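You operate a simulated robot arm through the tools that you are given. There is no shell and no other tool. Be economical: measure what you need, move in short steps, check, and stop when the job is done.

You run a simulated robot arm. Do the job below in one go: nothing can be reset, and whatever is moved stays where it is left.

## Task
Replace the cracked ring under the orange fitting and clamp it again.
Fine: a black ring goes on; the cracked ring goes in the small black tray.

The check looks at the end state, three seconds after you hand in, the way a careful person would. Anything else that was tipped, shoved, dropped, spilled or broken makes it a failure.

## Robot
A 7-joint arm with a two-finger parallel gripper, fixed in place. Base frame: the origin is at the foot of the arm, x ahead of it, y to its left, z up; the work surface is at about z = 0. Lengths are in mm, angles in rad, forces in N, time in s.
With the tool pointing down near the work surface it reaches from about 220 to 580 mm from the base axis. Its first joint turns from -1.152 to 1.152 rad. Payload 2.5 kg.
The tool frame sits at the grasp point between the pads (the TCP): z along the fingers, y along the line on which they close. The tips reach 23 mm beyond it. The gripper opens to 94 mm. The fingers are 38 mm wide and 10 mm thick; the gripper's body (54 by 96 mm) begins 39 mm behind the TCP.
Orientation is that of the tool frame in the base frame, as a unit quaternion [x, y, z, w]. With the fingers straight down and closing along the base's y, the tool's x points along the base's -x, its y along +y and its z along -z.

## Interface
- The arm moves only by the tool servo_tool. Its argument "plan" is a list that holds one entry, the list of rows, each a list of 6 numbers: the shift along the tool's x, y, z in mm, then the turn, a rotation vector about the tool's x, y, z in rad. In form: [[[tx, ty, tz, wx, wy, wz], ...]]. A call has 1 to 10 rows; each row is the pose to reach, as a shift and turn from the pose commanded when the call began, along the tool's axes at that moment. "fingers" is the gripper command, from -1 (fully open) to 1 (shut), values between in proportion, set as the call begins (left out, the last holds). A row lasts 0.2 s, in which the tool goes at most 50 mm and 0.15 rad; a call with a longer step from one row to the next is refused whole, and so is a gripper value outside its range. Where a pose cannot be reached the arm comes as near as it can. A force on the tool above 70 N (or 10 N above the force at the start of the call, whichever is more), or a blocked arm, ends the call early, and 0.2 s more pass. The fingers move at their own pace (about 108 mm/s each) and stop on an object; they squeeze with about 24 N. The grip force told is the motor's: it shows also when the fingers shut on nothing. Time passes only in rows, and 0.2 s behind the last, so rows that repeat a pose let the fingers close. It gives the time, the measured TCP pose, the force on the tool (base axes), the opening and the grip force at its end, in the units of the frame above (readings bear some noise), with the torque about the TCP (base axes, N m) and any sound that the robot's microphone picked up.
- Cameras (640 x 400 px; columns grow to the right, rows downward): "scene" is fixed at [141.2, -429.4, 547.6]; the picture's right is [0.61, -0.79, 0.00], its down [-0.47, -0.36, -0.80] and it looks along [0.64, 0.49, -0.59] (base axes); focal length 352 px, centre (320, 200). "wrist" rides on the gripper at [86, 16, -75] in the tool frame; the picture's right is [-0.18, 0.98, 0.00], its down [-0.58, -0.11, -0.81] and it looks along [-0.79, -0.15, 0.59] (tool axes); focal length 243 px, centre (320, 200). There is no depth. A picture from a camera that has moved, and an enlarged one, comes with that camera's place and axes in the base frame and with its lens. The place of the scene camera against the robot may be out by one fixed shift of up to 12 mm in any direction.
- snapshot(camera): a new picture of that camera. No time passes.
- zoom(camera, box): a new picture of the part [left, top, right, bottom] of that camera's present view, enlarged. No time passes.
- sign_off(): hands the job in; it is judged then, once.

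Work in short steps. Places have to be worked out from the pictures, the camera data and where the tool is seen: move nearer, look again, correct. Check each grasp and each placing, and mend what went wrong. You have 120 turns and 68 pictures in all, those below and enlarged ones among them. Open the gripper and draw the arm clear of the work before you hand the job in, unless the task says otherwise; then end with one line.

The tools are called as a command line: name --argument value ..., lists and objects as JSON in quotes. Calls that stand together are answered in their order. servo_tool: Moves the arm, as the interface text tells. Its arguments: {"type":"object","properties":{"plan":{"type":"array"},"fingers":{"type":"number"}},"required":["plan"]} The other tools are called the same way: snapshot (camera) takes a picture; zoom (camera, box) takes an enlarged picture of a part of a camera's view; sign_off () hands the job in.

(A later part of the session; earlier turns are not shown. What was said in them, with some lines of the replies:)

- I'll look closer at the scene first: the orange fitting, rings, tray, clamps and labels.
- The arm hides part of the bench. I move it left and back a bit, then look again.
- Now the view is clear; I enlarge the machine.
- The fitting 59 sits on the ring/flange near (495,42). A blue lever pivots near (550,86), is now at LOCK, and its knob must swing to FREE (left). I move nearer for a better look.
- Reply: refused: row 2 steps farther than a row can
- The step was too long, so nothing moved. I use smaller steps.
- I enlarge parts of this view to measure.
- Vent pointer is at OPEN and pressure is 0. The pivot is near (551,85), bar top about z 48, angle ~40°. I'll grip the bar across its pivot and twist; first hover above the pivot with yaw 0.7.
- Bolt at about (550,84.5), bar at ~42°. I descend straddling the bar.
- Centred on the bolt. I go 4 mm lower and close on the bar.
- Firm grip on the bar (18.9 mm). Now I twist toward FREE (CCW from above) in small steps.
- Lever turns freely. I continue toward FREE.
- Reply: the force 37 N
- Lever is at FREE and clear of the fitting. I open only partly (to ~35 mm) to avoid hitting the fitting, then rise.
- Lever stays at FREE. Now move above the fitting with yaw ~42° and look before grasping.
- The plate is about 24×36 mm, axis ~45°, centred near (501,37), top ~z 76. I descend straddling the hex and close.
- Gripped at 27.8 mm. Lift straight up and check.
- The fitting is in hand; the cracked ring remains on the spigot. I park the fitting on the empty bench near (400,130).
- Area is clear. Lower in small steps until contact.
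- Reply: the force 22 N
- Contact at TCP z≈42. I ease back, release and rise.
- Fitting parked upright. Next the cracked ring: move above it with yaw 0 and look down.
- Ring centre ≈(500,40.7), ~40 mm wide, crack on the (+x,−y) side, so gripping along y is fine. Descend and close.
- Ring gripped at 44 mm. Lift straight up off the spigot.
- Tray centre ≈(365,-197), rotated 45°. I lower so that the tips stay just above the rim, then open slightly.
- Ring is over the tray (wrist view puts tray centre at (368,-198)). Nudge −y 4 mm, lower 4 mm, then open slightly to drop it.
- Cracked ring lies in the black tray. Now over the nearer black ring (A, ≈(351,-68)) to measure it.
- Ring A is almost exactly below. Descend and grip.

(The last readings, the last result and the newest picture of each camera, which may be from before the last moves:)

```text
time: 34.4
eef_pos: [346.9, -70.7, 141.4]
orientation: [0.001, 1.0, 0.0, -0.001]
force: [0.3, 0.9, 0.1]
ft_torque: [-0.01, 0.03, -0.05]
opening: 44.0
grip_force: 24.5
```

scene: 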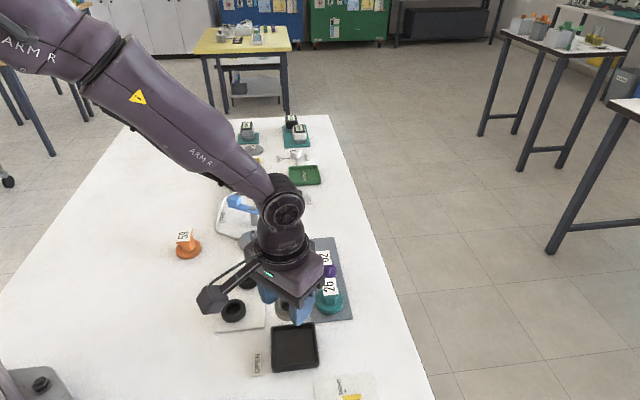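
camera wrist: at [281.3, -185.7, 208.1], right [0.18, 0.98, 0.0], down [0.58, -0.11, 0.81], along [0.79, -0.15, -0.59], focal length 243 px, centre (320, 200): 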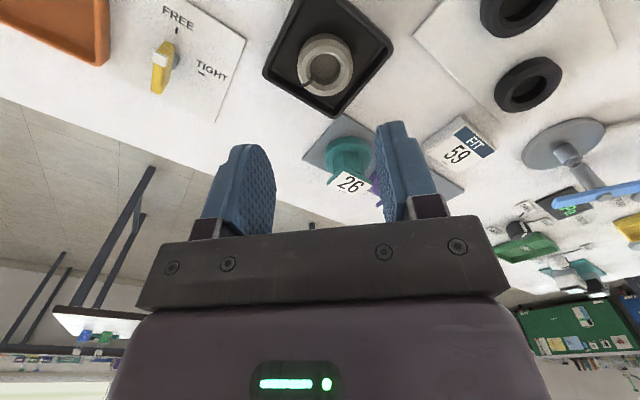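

Black ring held (44 mm). Carry it above the spigot: the same spot from which the cracked ring was lifted.

servo_tool --plan '[[[-25, 18, 0, 0, 0, 0], [-50, 36, 0, 0, 0, 0], [-75, 55, 0, 0, 0, 0], [-100, 73, 0, 0, 0, 0], [-125, 91, 0, 0, 0, 0], [-148.5, 109, 0, 0, 0, 0], [-148.5, 109, 30, 0, 0, 0], [-148.5, 109, 57, 0, 0, 0], [-148.5, 109, 57, 0, 0, 0]]]'

zoom --camera "wrist" --box '[200, 30, 440, 210]'

zoom --camera "scene" --box '[210, 170, 310, 260]'

```text
time: 36.4
eef_pos: [497.6, 37.7, 86.3]
orientation: [0.0, 1.0, 0.0, 0.001]
force: [-0.4, -0.4, 0.6]
ft_torque: [0.04, -0.06, 0.03]
opening: 44.1
grip_force: 24.1
```

```text
2.22 times, centred on (320, 120) of wrist
camera zoom: at [411.4, 53.8, 161.8], right [0.18, 0.98, 0.0], down [0.58, -0.11, 0.81], along [0.79, -0.15, -0.59], focal length 539 px, centre (320, 378)
```

zoom: 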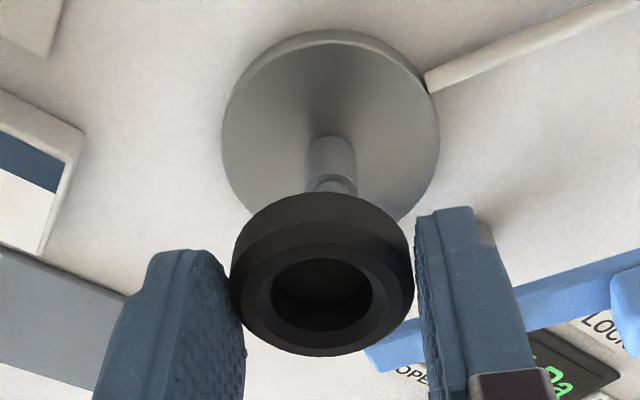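

```text
4.44 times, centred on (260, 215) of scene
camera zoom: at [141.2, -429.4, 547.6], right [0.61, -0.79, 0.0], down [-0.47, -0.36, -0.8], along [0.64, 0.49, -0.59], focal length 1566 px, centre (587, 133)
```

zoom: 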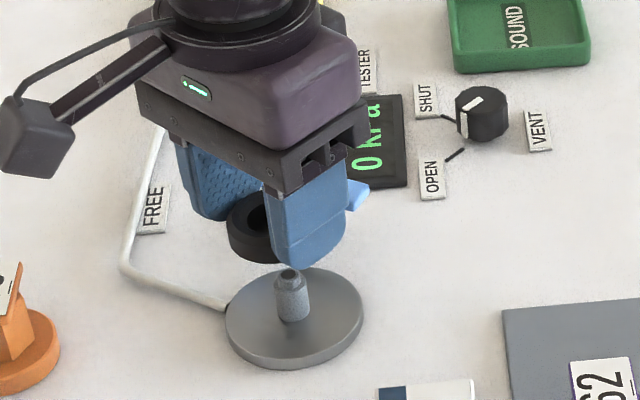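

Ring is ~6–7 mm short of the spigot in x by this view and ~1 mm in y. Correct and lower a little, then recheck.

servo_tool --plan '[[[-6.5, 1, 0, 0, 0, 0], [-6.5, 1, 8, 0, 0, 0], [-6.5, 1, 12, 0, 0, 0], [-6.5, 1, 12, 0, 0, 0]]]'

zoom --camera "wrist" --box '[240, 60, 400, 180]'

zoom --camera "scene" --box '[230, 200, 290, 260]'

```text
time: 37.4
eef_pos: [506.1, 41.5, 74.0]
orientation: [0.0, 1.0, 0.0, -0.001]
force: [0.1, 0.4, 1.2]
ft_torque: [0.02, 0.0, 0.01]
opening: 43.8
grip_force: 24.4
```

```text
3.33 times, centred on (320, 120) of wrist
camera zoom: at [419.7, 57.3, 149.1], right [0.18, 0.98, 0.0], down [0.58, -0.11, 0.81], along [0.79, -0.15, -0.59], focal length 809 px, centre (320, 467)
```

zoom: 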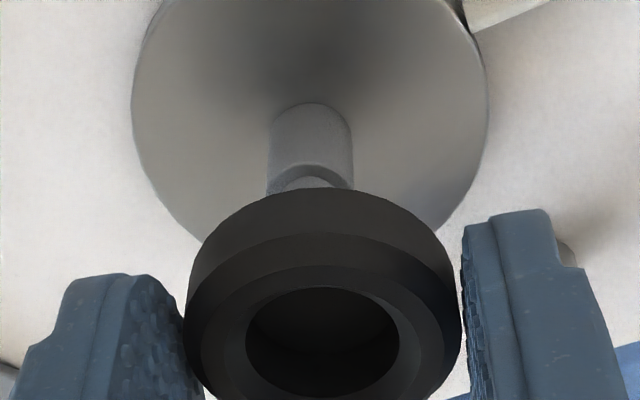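

```text
6.67 times, centred on (260, 230) of scene
camera zoom: at [141.2, -429.4, 547.6], right [0.61, -0.79, 0.0], down [-0.47, -0.36, -0.8], along [0.64, 0.49, -0.59], focal length 2349 px, centre (720, 0)
```

zoom: 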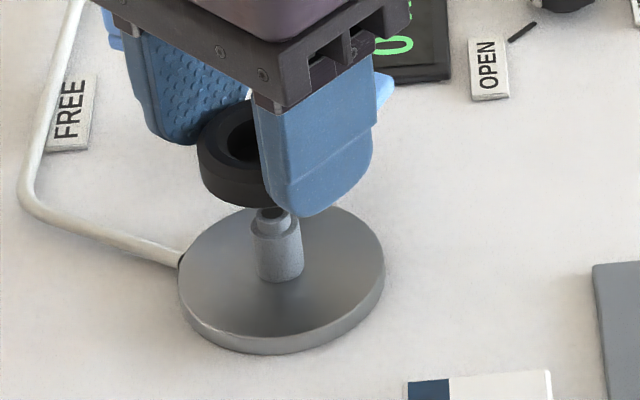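

Now aligned within ~1.5 mm by both cameras. Lower gently over the spigot, then check forces.

servo_tool --plan '[[[0.5, -1, 4, 0, 0, 0], [0.5, -1, 8, 0, 0, 0], [0.5, -1, 12, 0, 0, 0], [0.5, -1, 15, 0, 0, 0]]]'

servo_tool --plan '[[[0, 0, 4, 0, 0, 0], [0, 0, 8, 0, 0, 0], [0, 0, 12, 0, 0, 0], [0, 0, 16, 0, 0, 0], [0, 0, 19, 0, 0, 0]]]'

zoom --camera "scene" --box '[230, 200, 290, 260]'

```text
time: 38.4
eef_pos: [505.9, 38.2, 58.8]
orientation: [0.001, 1.0, 0.001, 0.0]
force: [0.1, -0.5, 0.0]
ft_torque: [0.01, -0.02, 0.0]
opening: 44.0
grip_force: 24.1
```

```text
time: 39.6
eef_pos: [506.9, 38.5, 40.7]
orientation: [0.0, 1.0, 0.0, 0.0]
force: [-0.4, 0.3, 0.0]
ft_torque: [0.01, -0.02, 0.0]
opening: 43.6
grip_force: 24.0
```

```text
6.67 times, centred on (260, 230) of scene
camera zoom: at [141.2, -429.4, 547.6], right [0.61, -0.79, 0.0], down [-0.47, -0.36, -0.8], along [0.64, 0.49, -0.59], focal length 2349 px, centre (720, 0)
```

zoom: 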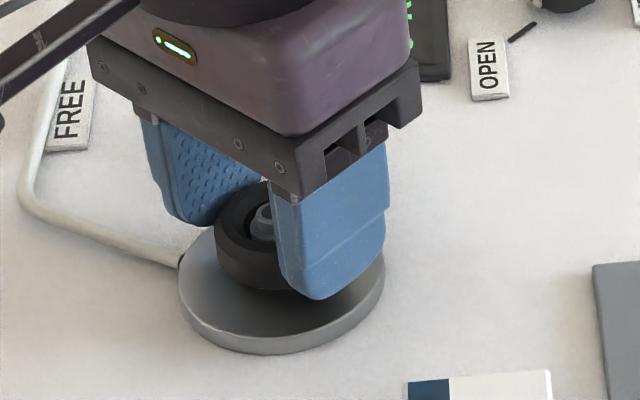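

The spigot shows through the hole. Lower a few mm to contact, then open and rise.

servo_tool --plan '[[[0, 0, 1.5, 0, 0, 0], [0, 0, 3, 0, 0, 0], [0, 0, 3, 0, 0, 0]]]'

servo_tool --plan '[[[0, 0, 0, 0, 0, 0], [0, 0, 0, 0, 0, 0], [0, 0, -30, 0, 0, 0], [0, 0, -60, 0, 0, 0], [0, 0, -92, 0, 0, 0], [0, 0, -92, 0, 0, 0]]]' --fingers -0.4

zoom --camera "scene" --box '[210, 180, 310, 260]'

zoom --camera "wrist" --box '[220, 0, 420, 140]'

```text
time: 40.4
eef_pos: [506.3, 38.3, 37.0]
orientation: [0.001, 1.0, 0.0, -0.001]
force: [0.1, 0.2, 1.0]
ft_torque: [-0.03, 0.02, -0.01]
opening: 43.9
grip_force: 23.9
```

```text
time: 41.8
eef_pos: [504.4, 40.4, 129.2]
orientation: [0.0, 1.0, 0.0, 0.0]
force: [-0.6, 0.6, -0.9]
ft_torque: [0.01, 0.0, -0.01]
opening: 65.9
grip_force: 0.0
```

```text
5.00 times, centred on (260, 220) of scene
camera zoom: at [141.2, -429.4, 547.6], right [0.61, -0.79, 0.0], down [-0.47, -0.36, -0.8], along [0.64, 0.49, -0.59], focal length 1762 px, centre (620, 100)
```

zoom: 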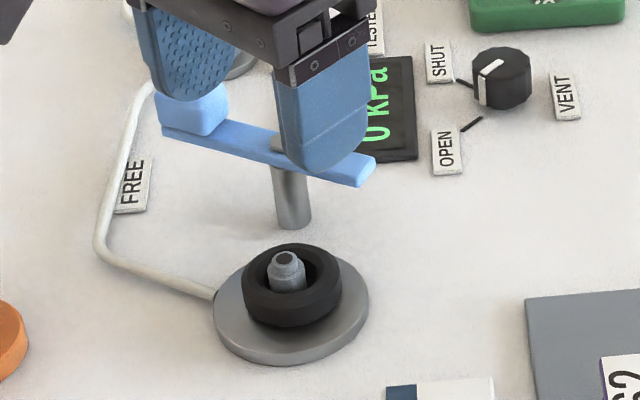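

```text
2.86 times, centred on (320, 70) of wrist
camera zoom: at [418.9, 56.2, 202.8], right [0.18, 0.98, 0.0], down [0.58, -0.11, 0.81], along [0.79, -0.15, -0.59], focal length 693 px, centre (320, 571)
```

zoom: 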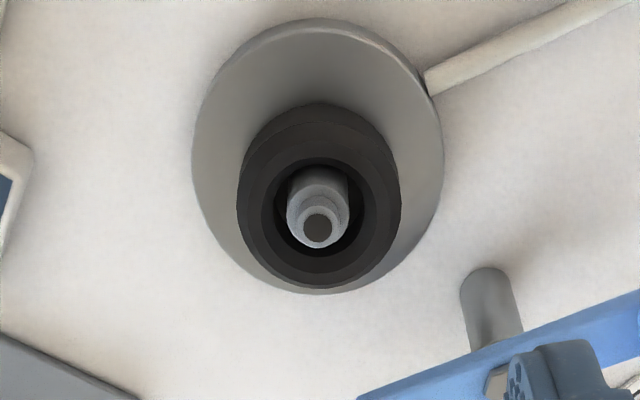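

New ring is seated round the spigot. Go back above the parked fitting with yaw ~45°.

servo_tool --plan '[[[0, 0, -28, 0, 0, 0], [18, 15, -28, 0, 0, -0.13], [36, 30, -28, 0, 0, -0.26], [54, 45, -28, 0, 0, -0.39], [72, 60, -28, 0, 0, -0.52], [90, 75, -28, 0, 0, -0.65], [106, 89.8, -28, 0, 0, -0.78], [106, 89.8, -28, 0, 0, -0.78]]]' --fingers -1

zoom --camera "wrist" --box '[240, 0, 400, 120]'

```text
time: 43.6
eef_pos: [401.3, 129.1, 157.9]
orientation: [-0.381, 0.924, 0.0, 0.001]
force: [0.5, -0.4, 0.0]
ft_torque: [0.01, 0.01, 0.0]
opening: 94.0
grip_force: 0.1
```

```text
3.33 times, centred on (320, 60) of wrist
camera zoom: at [328.2, 80.3, 233.0], right [-0.56, 0.83, 0.0], down [0.49, 0.33, 0.81], along [0.67, 0.45, -0.59], focal length 809 px, centre (320, 667)
```

zoom: 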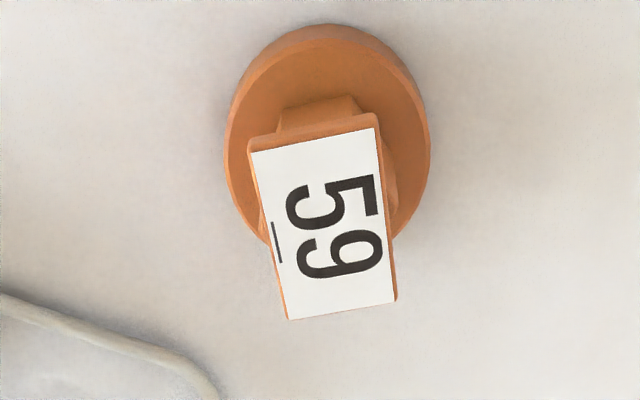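

Fitting is where I left it. Descend to the earlier grip height and close.

servo_tool --plan '[[[0, 0, 40, 0, 0, 0], [0, 0, 80, 0, 0, 0], [0, 0, 105, 0, 0, 0], [0, 0, 114.5, 0, 0, 0], [0, 0, 114.5, 0, 0, 0]]]'

servo_tool --plan '[[[0, 0, 0, 0, 0, 0], [0, 0, 0, 0, 0, 0], [0, 0, 0, 0, 0, 0]]]' --fingers 1

servo_tool --plan '[[[0, 0, -20, 0, 0, 0], [0, 0, -60, 0, 0, 0], [0, 0, -107, 0, 0, 0], [0, 0, -107, 0, 0, 0]]]'

```text
time: 44.8
eef_pos: [399.8, 129.4, 45.1]
orientation: [-0.38, 0.925, 0.001, 0.0]
force: [-1.0, -0.1, 0.6]
ft_torque: [0.04, -0.01, 0.02]
opening: 94.0
grip_force: 0.1
```

```text
time: 45.6
eef_pos: [400.0, 129.1, 44.8]
orientation: [-0.38, 0.925, 0.0, 0.0]
force: [-0.1, 1.0, 0.4]
ft_torque: [-0.01, 0.0, 0.0]
opening: 28.1
grip_force: 24.2
```

```text
time: 46.6
eef_pos: [398.3, 132.8, 153.2]
orientation: [-0.381, 0.925, 0.001, 0.0]
force: [-0.2, -0.4, -0.6]
ft_torque: [0.02, 0.04, -0.01]
opening: 28.0
grip_force: 23.7
```

Holding the fitting. Move back over the flange, reversing the earlier shift, and lower to a look height.

servo_tool --plan '[[[-2, -34, 0, 0, 0, 0], [-4, -68, 0, 0, 0, 0], [-6, -102, 0, 0, 0, 0], [-8.5, -135, 0, 0, 0, 0], [-8.5, -135, 30, 0, 0, 0], [-8.5, -135, 50, 0, 0, 0], [-8.5, -135, 50, 0, 0, 0]]]'

zoom --camera "wrist" --box '[220, 0, 420, 150]'

zoom --camera "scene" --box '[220, 180, 300, 260]'

```text
time: 48.2
eef_pos: [501.5, 38.6, 101.5]
orientation: [-0.38, 0.925, 0.001, 0.0]
force: [-0.6, -1.0, 0.0]
ft_torque: [0.03, 0.02, -0.03]
opening: 27.9
grip_force: 24.3
```

```text
2.67 times, centred on (320, 75) of wrist
camera zoom: at [428.6, -10.4, 175.7], right [-0.56, 0.83, 0.0], down [0.49, 0.33, 0.81], along [0.67, 0.45, -0.59], focal length 647 px, centre (320, 533)
```

zoom: 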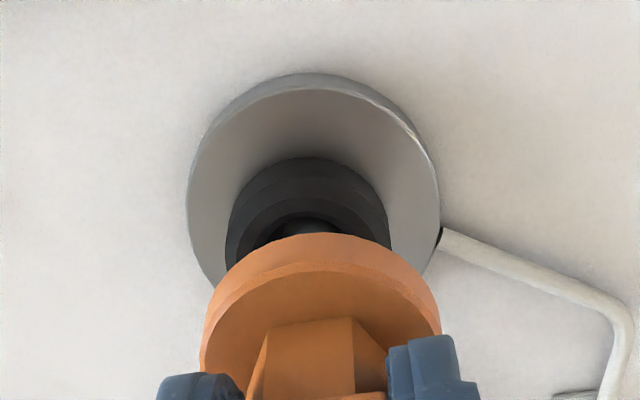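

```text
5.00 times, centred on (260, 220) of scene
camera zoom: at [141.2, -429.4, 547.6], right [0.61, -0.79, 0.0], down [-0.47, -0.36, -0.8], along [0.64, 0.49, -0.59], focal length 1762 px, centre (620, 100)
```

zoom: 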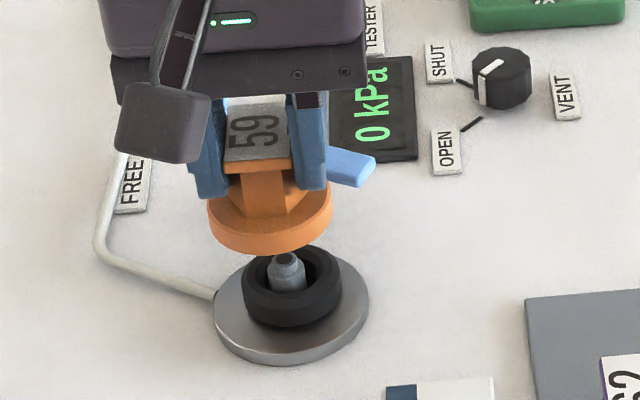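

Needs about 2 mm toward −n (tool −y). Correct and lower to near the spigot, then recheck.

servo_tool --plan '[[[0.3, -2, 5, 0, 0, 0], [0.3, -2, 10, 0, 0, 0], [0.3, -2, 14, 0, 0, 0], [0.3, -2, 14, 0, 0, 0]]]'

zoom --camera "wrist" --box '[220, 0, 420, 150]'

zoom --camera "scene" --box '[220, 180, 300, 260]'

```text
time: 49.2
eef_pos: [501.9, 37.6, 86.0]
orientation: [-0.38, 0.925, 0.0, 0.0]
force: [0.8, 0.5, 0.0]
ft_torque: [0.04, -0.02, 0.0]
opening: 28.3
grip_force: 23.6
```

```text
2.67 times, centred on (320, 75) of wrist
camera zoom: at [428.6, -11.7, 160.5], right [-0.56, 0.83, 0.0], down [0.49, 0.33, 0.81], along [0.67, 0.45, -0.59], focal length 647 px, centre (320, 533)
```

zoom: 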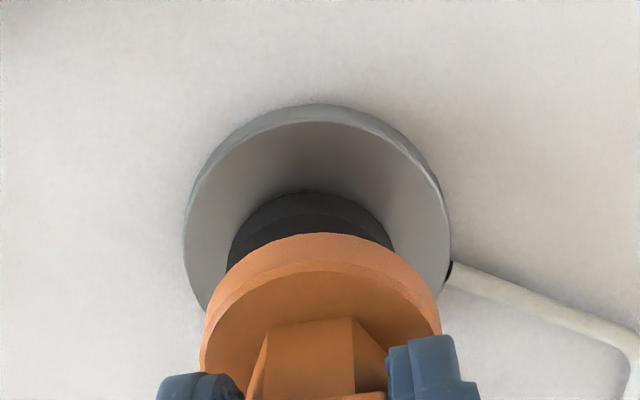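

```text
5.00 times, centred on (260, 220) of scene
camera zoom: at [141.2, -429.4, 547.6], right [0.61, -0.79, 0.0], down [-0.47, -0.36, -0.8], along [0.64, 0.49, -0.59], focal length 1762 px, centre (620, 100)
```

zoom: 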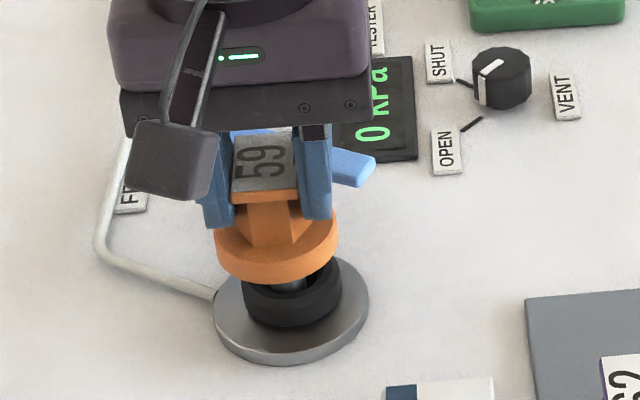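

Nearly centred; nudge 1 mm and lower to contact.

servo_tool --plan '[[[-0.7, -1, 4, 0, 0, 0], [-0.7, -1, 8, 0, 0, 0], [-0.7, -1, 11, 0, 0, 0], [-0.7, -1, 14, 0, 0, 0], [-0.7, -1, 16, 0, 0, 0]]]'

servo_tool --plan '[[[0, 0, 1, 0, 0, 0], [0, 0, 2, 0, 0, 0], [0, 0, 3, 0, 0, 0]]]'

zoom --camera "scene" --box '[220, 180, 300, 260]'

```text
time: 50.4
eef_pos: [503.3, 37.1, 71.4]
orientation: [-0.381, 0.925, 0.001, 0.001]
force: [-0.9, -0.9, -0.1]
ft_torque: [0.03, -0.03, -0.01]
opening: 28.1
grip_force: 24.2
```

```text
time: 51.2
eef_pos: [503.3, 36.8, 68.9]
orientation: [-0.38, 0.925, 0.0, 0.0]
force: [-11.0, -0.1, 18.2]
ft_torque: [0.0, 0.35, 0.0]
opening: 28.1
grip_force: 24.2
```

```text
5.00 times, centred on (260, 220) of scene
camera zoom: at [141.1, -429.4, 547.6], right [0.61, -0.79, 0.0], down [-0.47, -0.36, -0.8], along [0.64, 0.49, -0.59], focal length 1762 px, centre (620, 100)
```

zoom: 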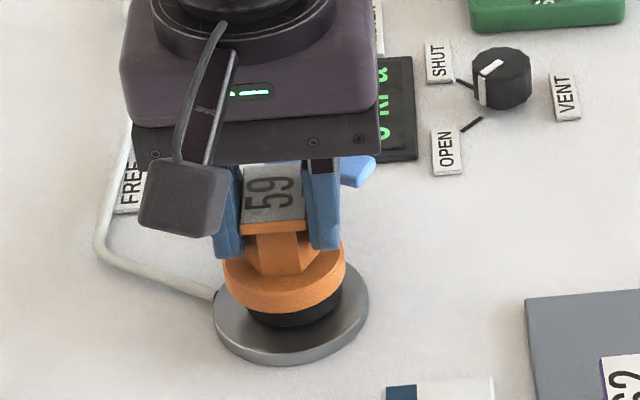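

Contact at about the original seated height (68.9). Ease the load off, release, and rise for inspection.

servo_tool --plan '[[[1, 0, -1.5, 0, 0, 0], [1, 0, -1.5, 0, 0, 0]]]'

servo_tool --plan '[[[0, 0, 0, 0, 0, 0], [0, 0, 0, 0, 0, 0], [0, 0, -20, 0, 0, 0], [0, 0, -60, 0, 0, 0], [0, 0, -90, 0, 0, 0], [0, 0, -90, 0, 0, 0]]]' --fingers -1

zoom --camera "scene" --box '[220, 190, 300, 260]'

zoom --camera "wrist" --box '[220, 0, 420, 150]'

```text
time: 51.8
eef_pos: [502.1, 35.5, 68.1]
orientation: [-0.38, 0.925, 0.0, 0.002]
force: [0.8, 2.4, 2.0]
ft_torque: [0.11, -0.12, 0.05]
opening: 27.9
grip_force: 23.9
```

```text
time: 53.2
eef_pos: [501.6, 37.4, 158.4]
orientation: [-0.38, 0.925, 0.0, 0.001]
force: [-0.1, -0.4, 0.0]
ft_torque: [0.01, 0.02, -0.02]
opening: 94.1
grip_force: 0.1
```

```text
5.71 times, centred on (260, 225) of scene
camera zoom: at [141.2, -429.4, 547.6], right [0.61, -0.79, 0.0], down [-0.47, -0.36, -0.8], along [0.64, 0.49, -0.59], focal length 2013 px, centre (663, 57)
```

zoom: 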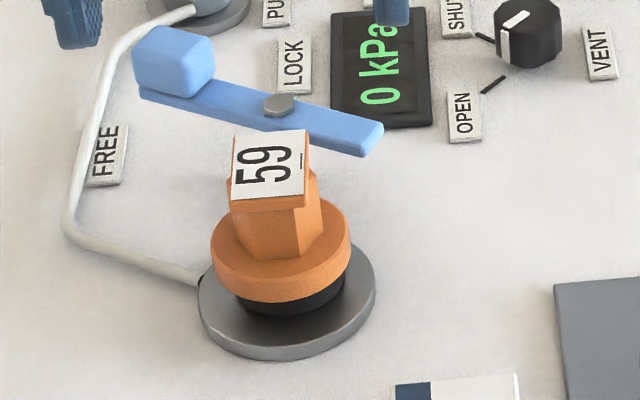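

```text
2.67 times, centred on (320, 75) of wrist
camera zoom: at [428.8, -11.3, 232.5], right [-0.56, 0.83, 0.0], down [0.49, 0.33, 0.81], along [0.67, 0.45, -0.59], focal length 647 px, centre (320, 533)
```

zoom: 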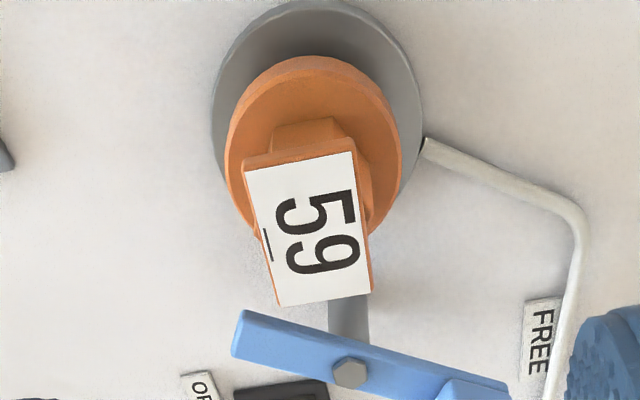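

Fitting sits level on the black ring, like before. Now re-clamp: move above the pivot with yaw ~105°, fingers at 35 mm.

servo_tool --plan '[[[-8, 0, 0, 0, 0, -0.13], [-17, 0, 0, 0, 0, -0.26], [-26, 0, 0, 0, 0, -0.39], [-35, 0, 0, 0, 0, -0.52], [-44, 0, 0, 0, 0, -0.65], [-53, 0, 0, 0, 0, -0.78], [-61, 0.5, 0, 0, 0, -0.92], [-68.4, 0.5, 0, 0, 0, -1.06], [-68.4, 0.5, 0, 0, 0, -1.06]]]' --fingers 0.25

snapshot --camera "wrist"

```text
time: 55.2
eef_pos: [552.0, 86.8, 158.5]
orientation: [0.796, -0.605, 0.0, 0.0]
force: [-1.0, 0.7, 1.0]
ft_torque: [0.03, 0.01, -0.02]
opening: 35.4
grip_force: 0.2
```

```text
8 pictures are left
camera wrist: at [559.1, -0.9, 232.7], right [-1.0, -0.09, 0.0], down [-0.05, 0.59, 0.81], along [-0.07, 0.8, -0.59], focal length 243 px, centre (320, 200)
```

wrist: 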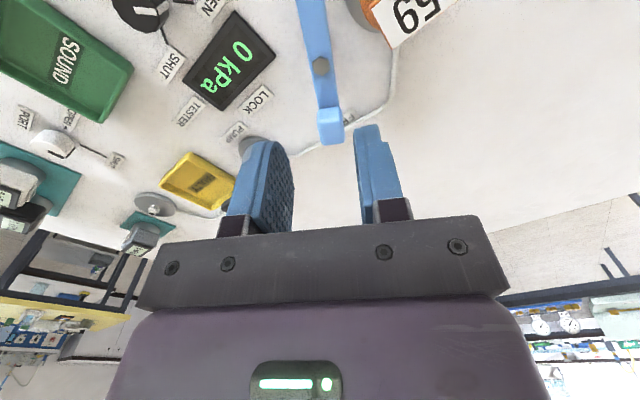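

Bolt lies ~(551.6,83) under the tool. Descend and close on the bar.

servo_tool --plan '[[[1, 0, 30, 0, 0, 0], [2, 0, 60, 0, 0, 0], [2, 0, 85, 0, 0, 0], [2, 0, 101, 0, 0, 0], [2, 0, 101, 0, 0, 0]]]'

servo_tool --plan '[[[0, 0, 0, 0, 0, 0], [0, 0, 0, 0, 0, 0]]]' --fingers 1

servo_tool --plan '[[[0, 0, 0, 0, 0, 0.1], [0, 0, 0, 0, 0, 0.2], [0, 0, 0, 0, 0, 0.3], [0, 0, 0, 0, 0, 0.4], [0, 0, 0, 0, 0, 0.5], [0, 0, 0, 0, 0, 0.6]]]'

```text
time: 56.4
eef_pos: [550.9, 84.4, 57.0]
orientation: [0.795, -0.607, 0.0, -0.001]
force: [0.0, 0.8, 0.0]
ft_torque: [0.0, -0.02, -0.01]
opening: 35.2
grip_force: 0.1
```

```text
time: 57.0
eef_pos: [549.9, 85.7, 57.7]
orientation: [0.795, -0.607, -0.001, 0.002]
force: [-8.6, -2.3, 4.3]
ft_torque: [-0.19, 0.1, -0.01]
opening: 17.6
grip_force: 45.0
```

```text
time: 58.4
eef_pos: [551.5, 85.0, 57.9]
orientation: [-0.581, 0.814, 0.001, 0.001]
force: [-10.5, 8.9, 2.7]
ft_torque: [-0.59, 0.38, 0.01]
opening: 17.7
grip_force: 45.3
```

Turning back well (now ~71°). Continue to the LOCK angle (~43°).

servo_tool --plan '[[[0, 0, 0, 0, 0, 0.1], [0, 0, 0, 0, 0, 0.2], [0, 0, 0, 0, 0, 0.3], [0, 0, 0, 0, 0, 0.4], [0, 0, 0, 0, 0, 0.45]]]'

snapshot --camera "wrist"

zoom --camera "scene" --box '[220, 180, 300, 260]'

```text
time: 59.6
eef_pos: [551.4, 84.6, 57.6]
orientation: [-0.384, 0.923, 0.002, -0.001]
force: [-19.7, 12.6, 3.6]
ft_torque: [1.11, -0.67, -0.03]
opening: 17.7
grip_force: 44.7
```

```text
7 pictures are left
camera wrist: at [478.9, 34.7, 132.4], right [-0.57, 0.82, 0.0], down [0.49, 0.33, 0.81], along [0.66, 0.46, -0.59], focal length 243 px, centre (320, 200)
```

wrist: 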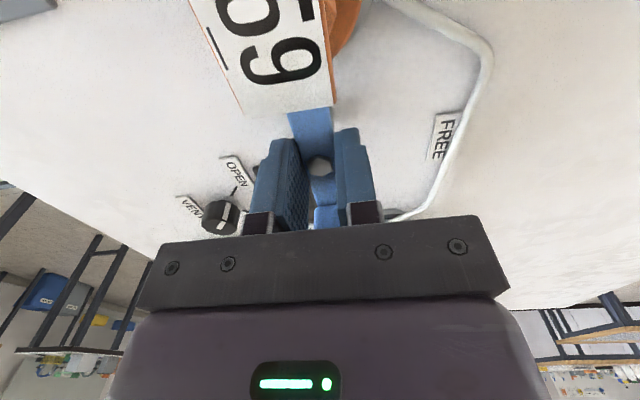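

```text
5.00 times, centred on (260, 220) of scene
camera zoom: at [141.2, -429.4, 547.6], right [0.61, -0.79, 0.0], down [-0.47, -0.36, -0.8], along [0.64, 0.49, -0.59], focal length 1762 px, centre (620, 100)
```

zoom: 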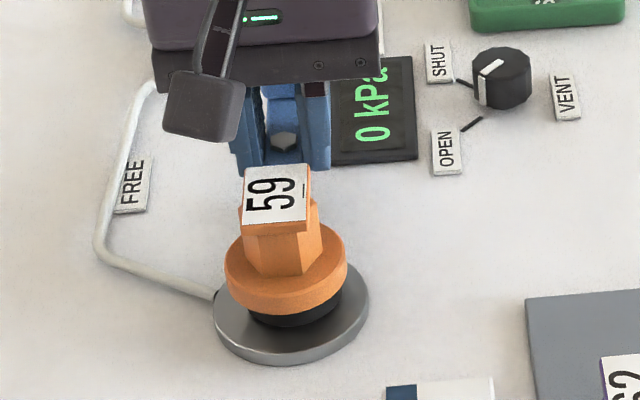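

At ~45° with no stop torque yet; at the start there was +1.8 N·m at 42.5°, implying a stop just near. Turn a little further to feel it.

servo_tool --plan '[[[0, 0, 0, 0, 0, 0.02], [0, 0, 0, 0, 0, 0.04], [0, 0, 0, 0, 0, 0.05]]]'

```text
time: 60.4
eef_pos: [550.3, 85.5, 58.4]
orientation: [-0.364, 0.931, 0.001, 0.0]
force: [-5.4, 14.5, -0.8]
ft_torque: [-0.27, 0.44, 1.95]
opening: 18.6
grip_force: 44.8
```

Same stop torque as at the start: the lever is fully at LOCK. Relax, release and rise, then look.

servo_tool --plan '[[[0, 0, 0, 0, 0, -0.02], [0, 0, 0, 0, 0, -0.02]]]'

servo_tool --plan '[[[0, 0, 0, 0, 0, 0], [0, 0, 0, 0, 0, 0], [0, 0, -30, 0, 0, 0], [0, 0, -70, 0, 0, 0], [0, 0, -110, 0, 0, 0], [40, 0, -120, 0, 0, 0], [80, 20, -130, 0, 0, 0], [120, 40, -140, 0, 0, 0], [160, 60, -150, 0, 0, 0], [180, 80, -150, 0, 0, 0]]]' --fingers 0.2

snapshot --camera "scene"

zoom --camera "scene" --box '[205, 175, 325, 255]'

```text
time: 61.0
eef_pos: [551.4, 82.8, 58.2]
orientation: [-0.372, 0.928, 0.0, 0.001]
force: [7.6, 18.5, -11.3]
ft_torque: [0.09, 0.02, 1.53]
opening: 17.9
grip_force: 45.4
```

```text
time: 63.2
eef_pos: [366.2, 18.2, 207.3]
orientation: [-0.372, 0.928, 0.0, 0.0]
force: [0.8, -0.1, -0.4]
ft_torque: [0.03, 0.01, 0.04]
opening: 37.7
grip_force: 0.0
```

```text
5 pictures are left
```

scene: 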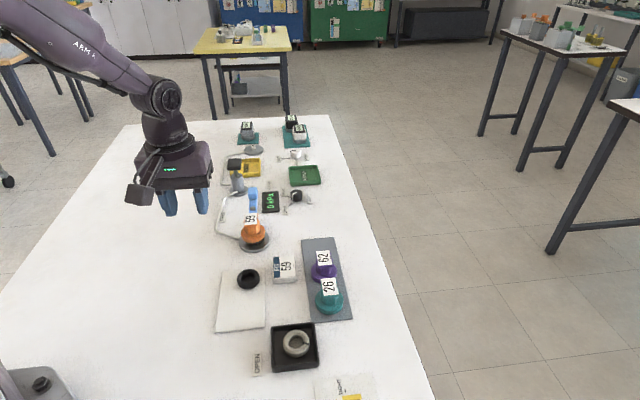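

```text
5.00 times, centred on (265, 215) of scene
camera zoom: at [141.2, -429.4, 547.6], right [0.61, -0.79, 0.0], down [-0.47, -0.36, -0.8], along [0.64, 0.49, -0.59], focal length 1762 px, centre (595, 125)
```

zoom: 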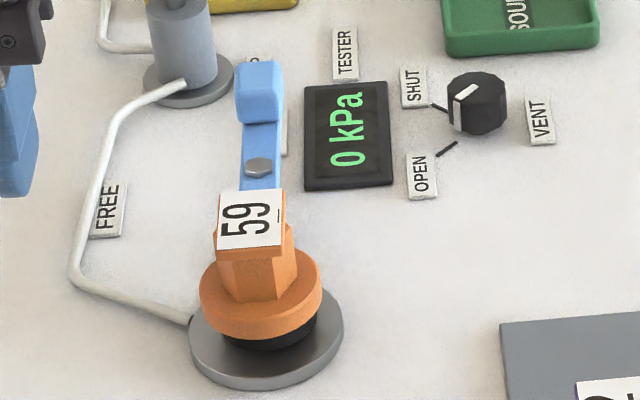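

Lever, knob and fitting look the same as at the start, with a black ring beneath; the cracked ring lies flat in the black tray. Open the gripper fully, then hand in.

servo_tool --plan '[[[0, 0, -20, 0, 0, 0], [0, 0, -40, 0, 0, 0], [0, 0, -40, 0, 0, 0]]]' --fingers -1

zoom --camera "scene" --box '[210, 250, 370, 390]'

```text
time: 64.0
eef_pos: [366.9, 15.4, 249.2]
orientation: [-0.371, 0.929, -0.001, -0.001]
force: [0.4, -0.7, 0.3]
ft_torque: [-0.02, -0.02, -0.01]
opening: 94.1
grip_force: 0.0
```

```text
2.86 times, centred on (290, 320) of scene
camera zoom: at [141.2, -429.4, 547.6], right [0.61, -0.79, 0.0], down [-0.47, -0.36, -0.8], along [0.64, 0.49, -0.59], focal length 1006 px, centre (406, -143)
```

zoom: 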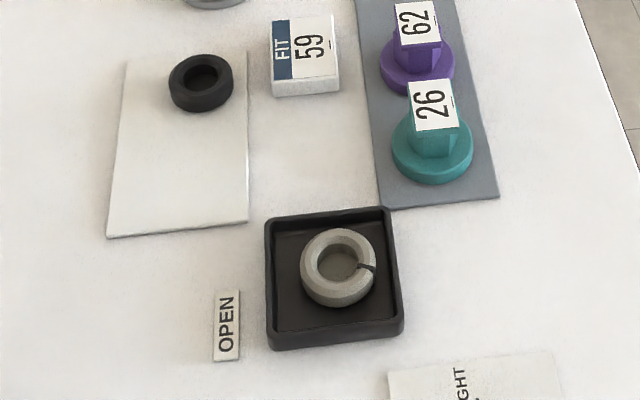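

All is in place and the arm is clear; handing in.

sign_off

```text
The job is handed in.
```

The cracked ring is in the small black tray, a black ring is on under orange fitting 59, and the clamp lever is back at LOCK against its stop.
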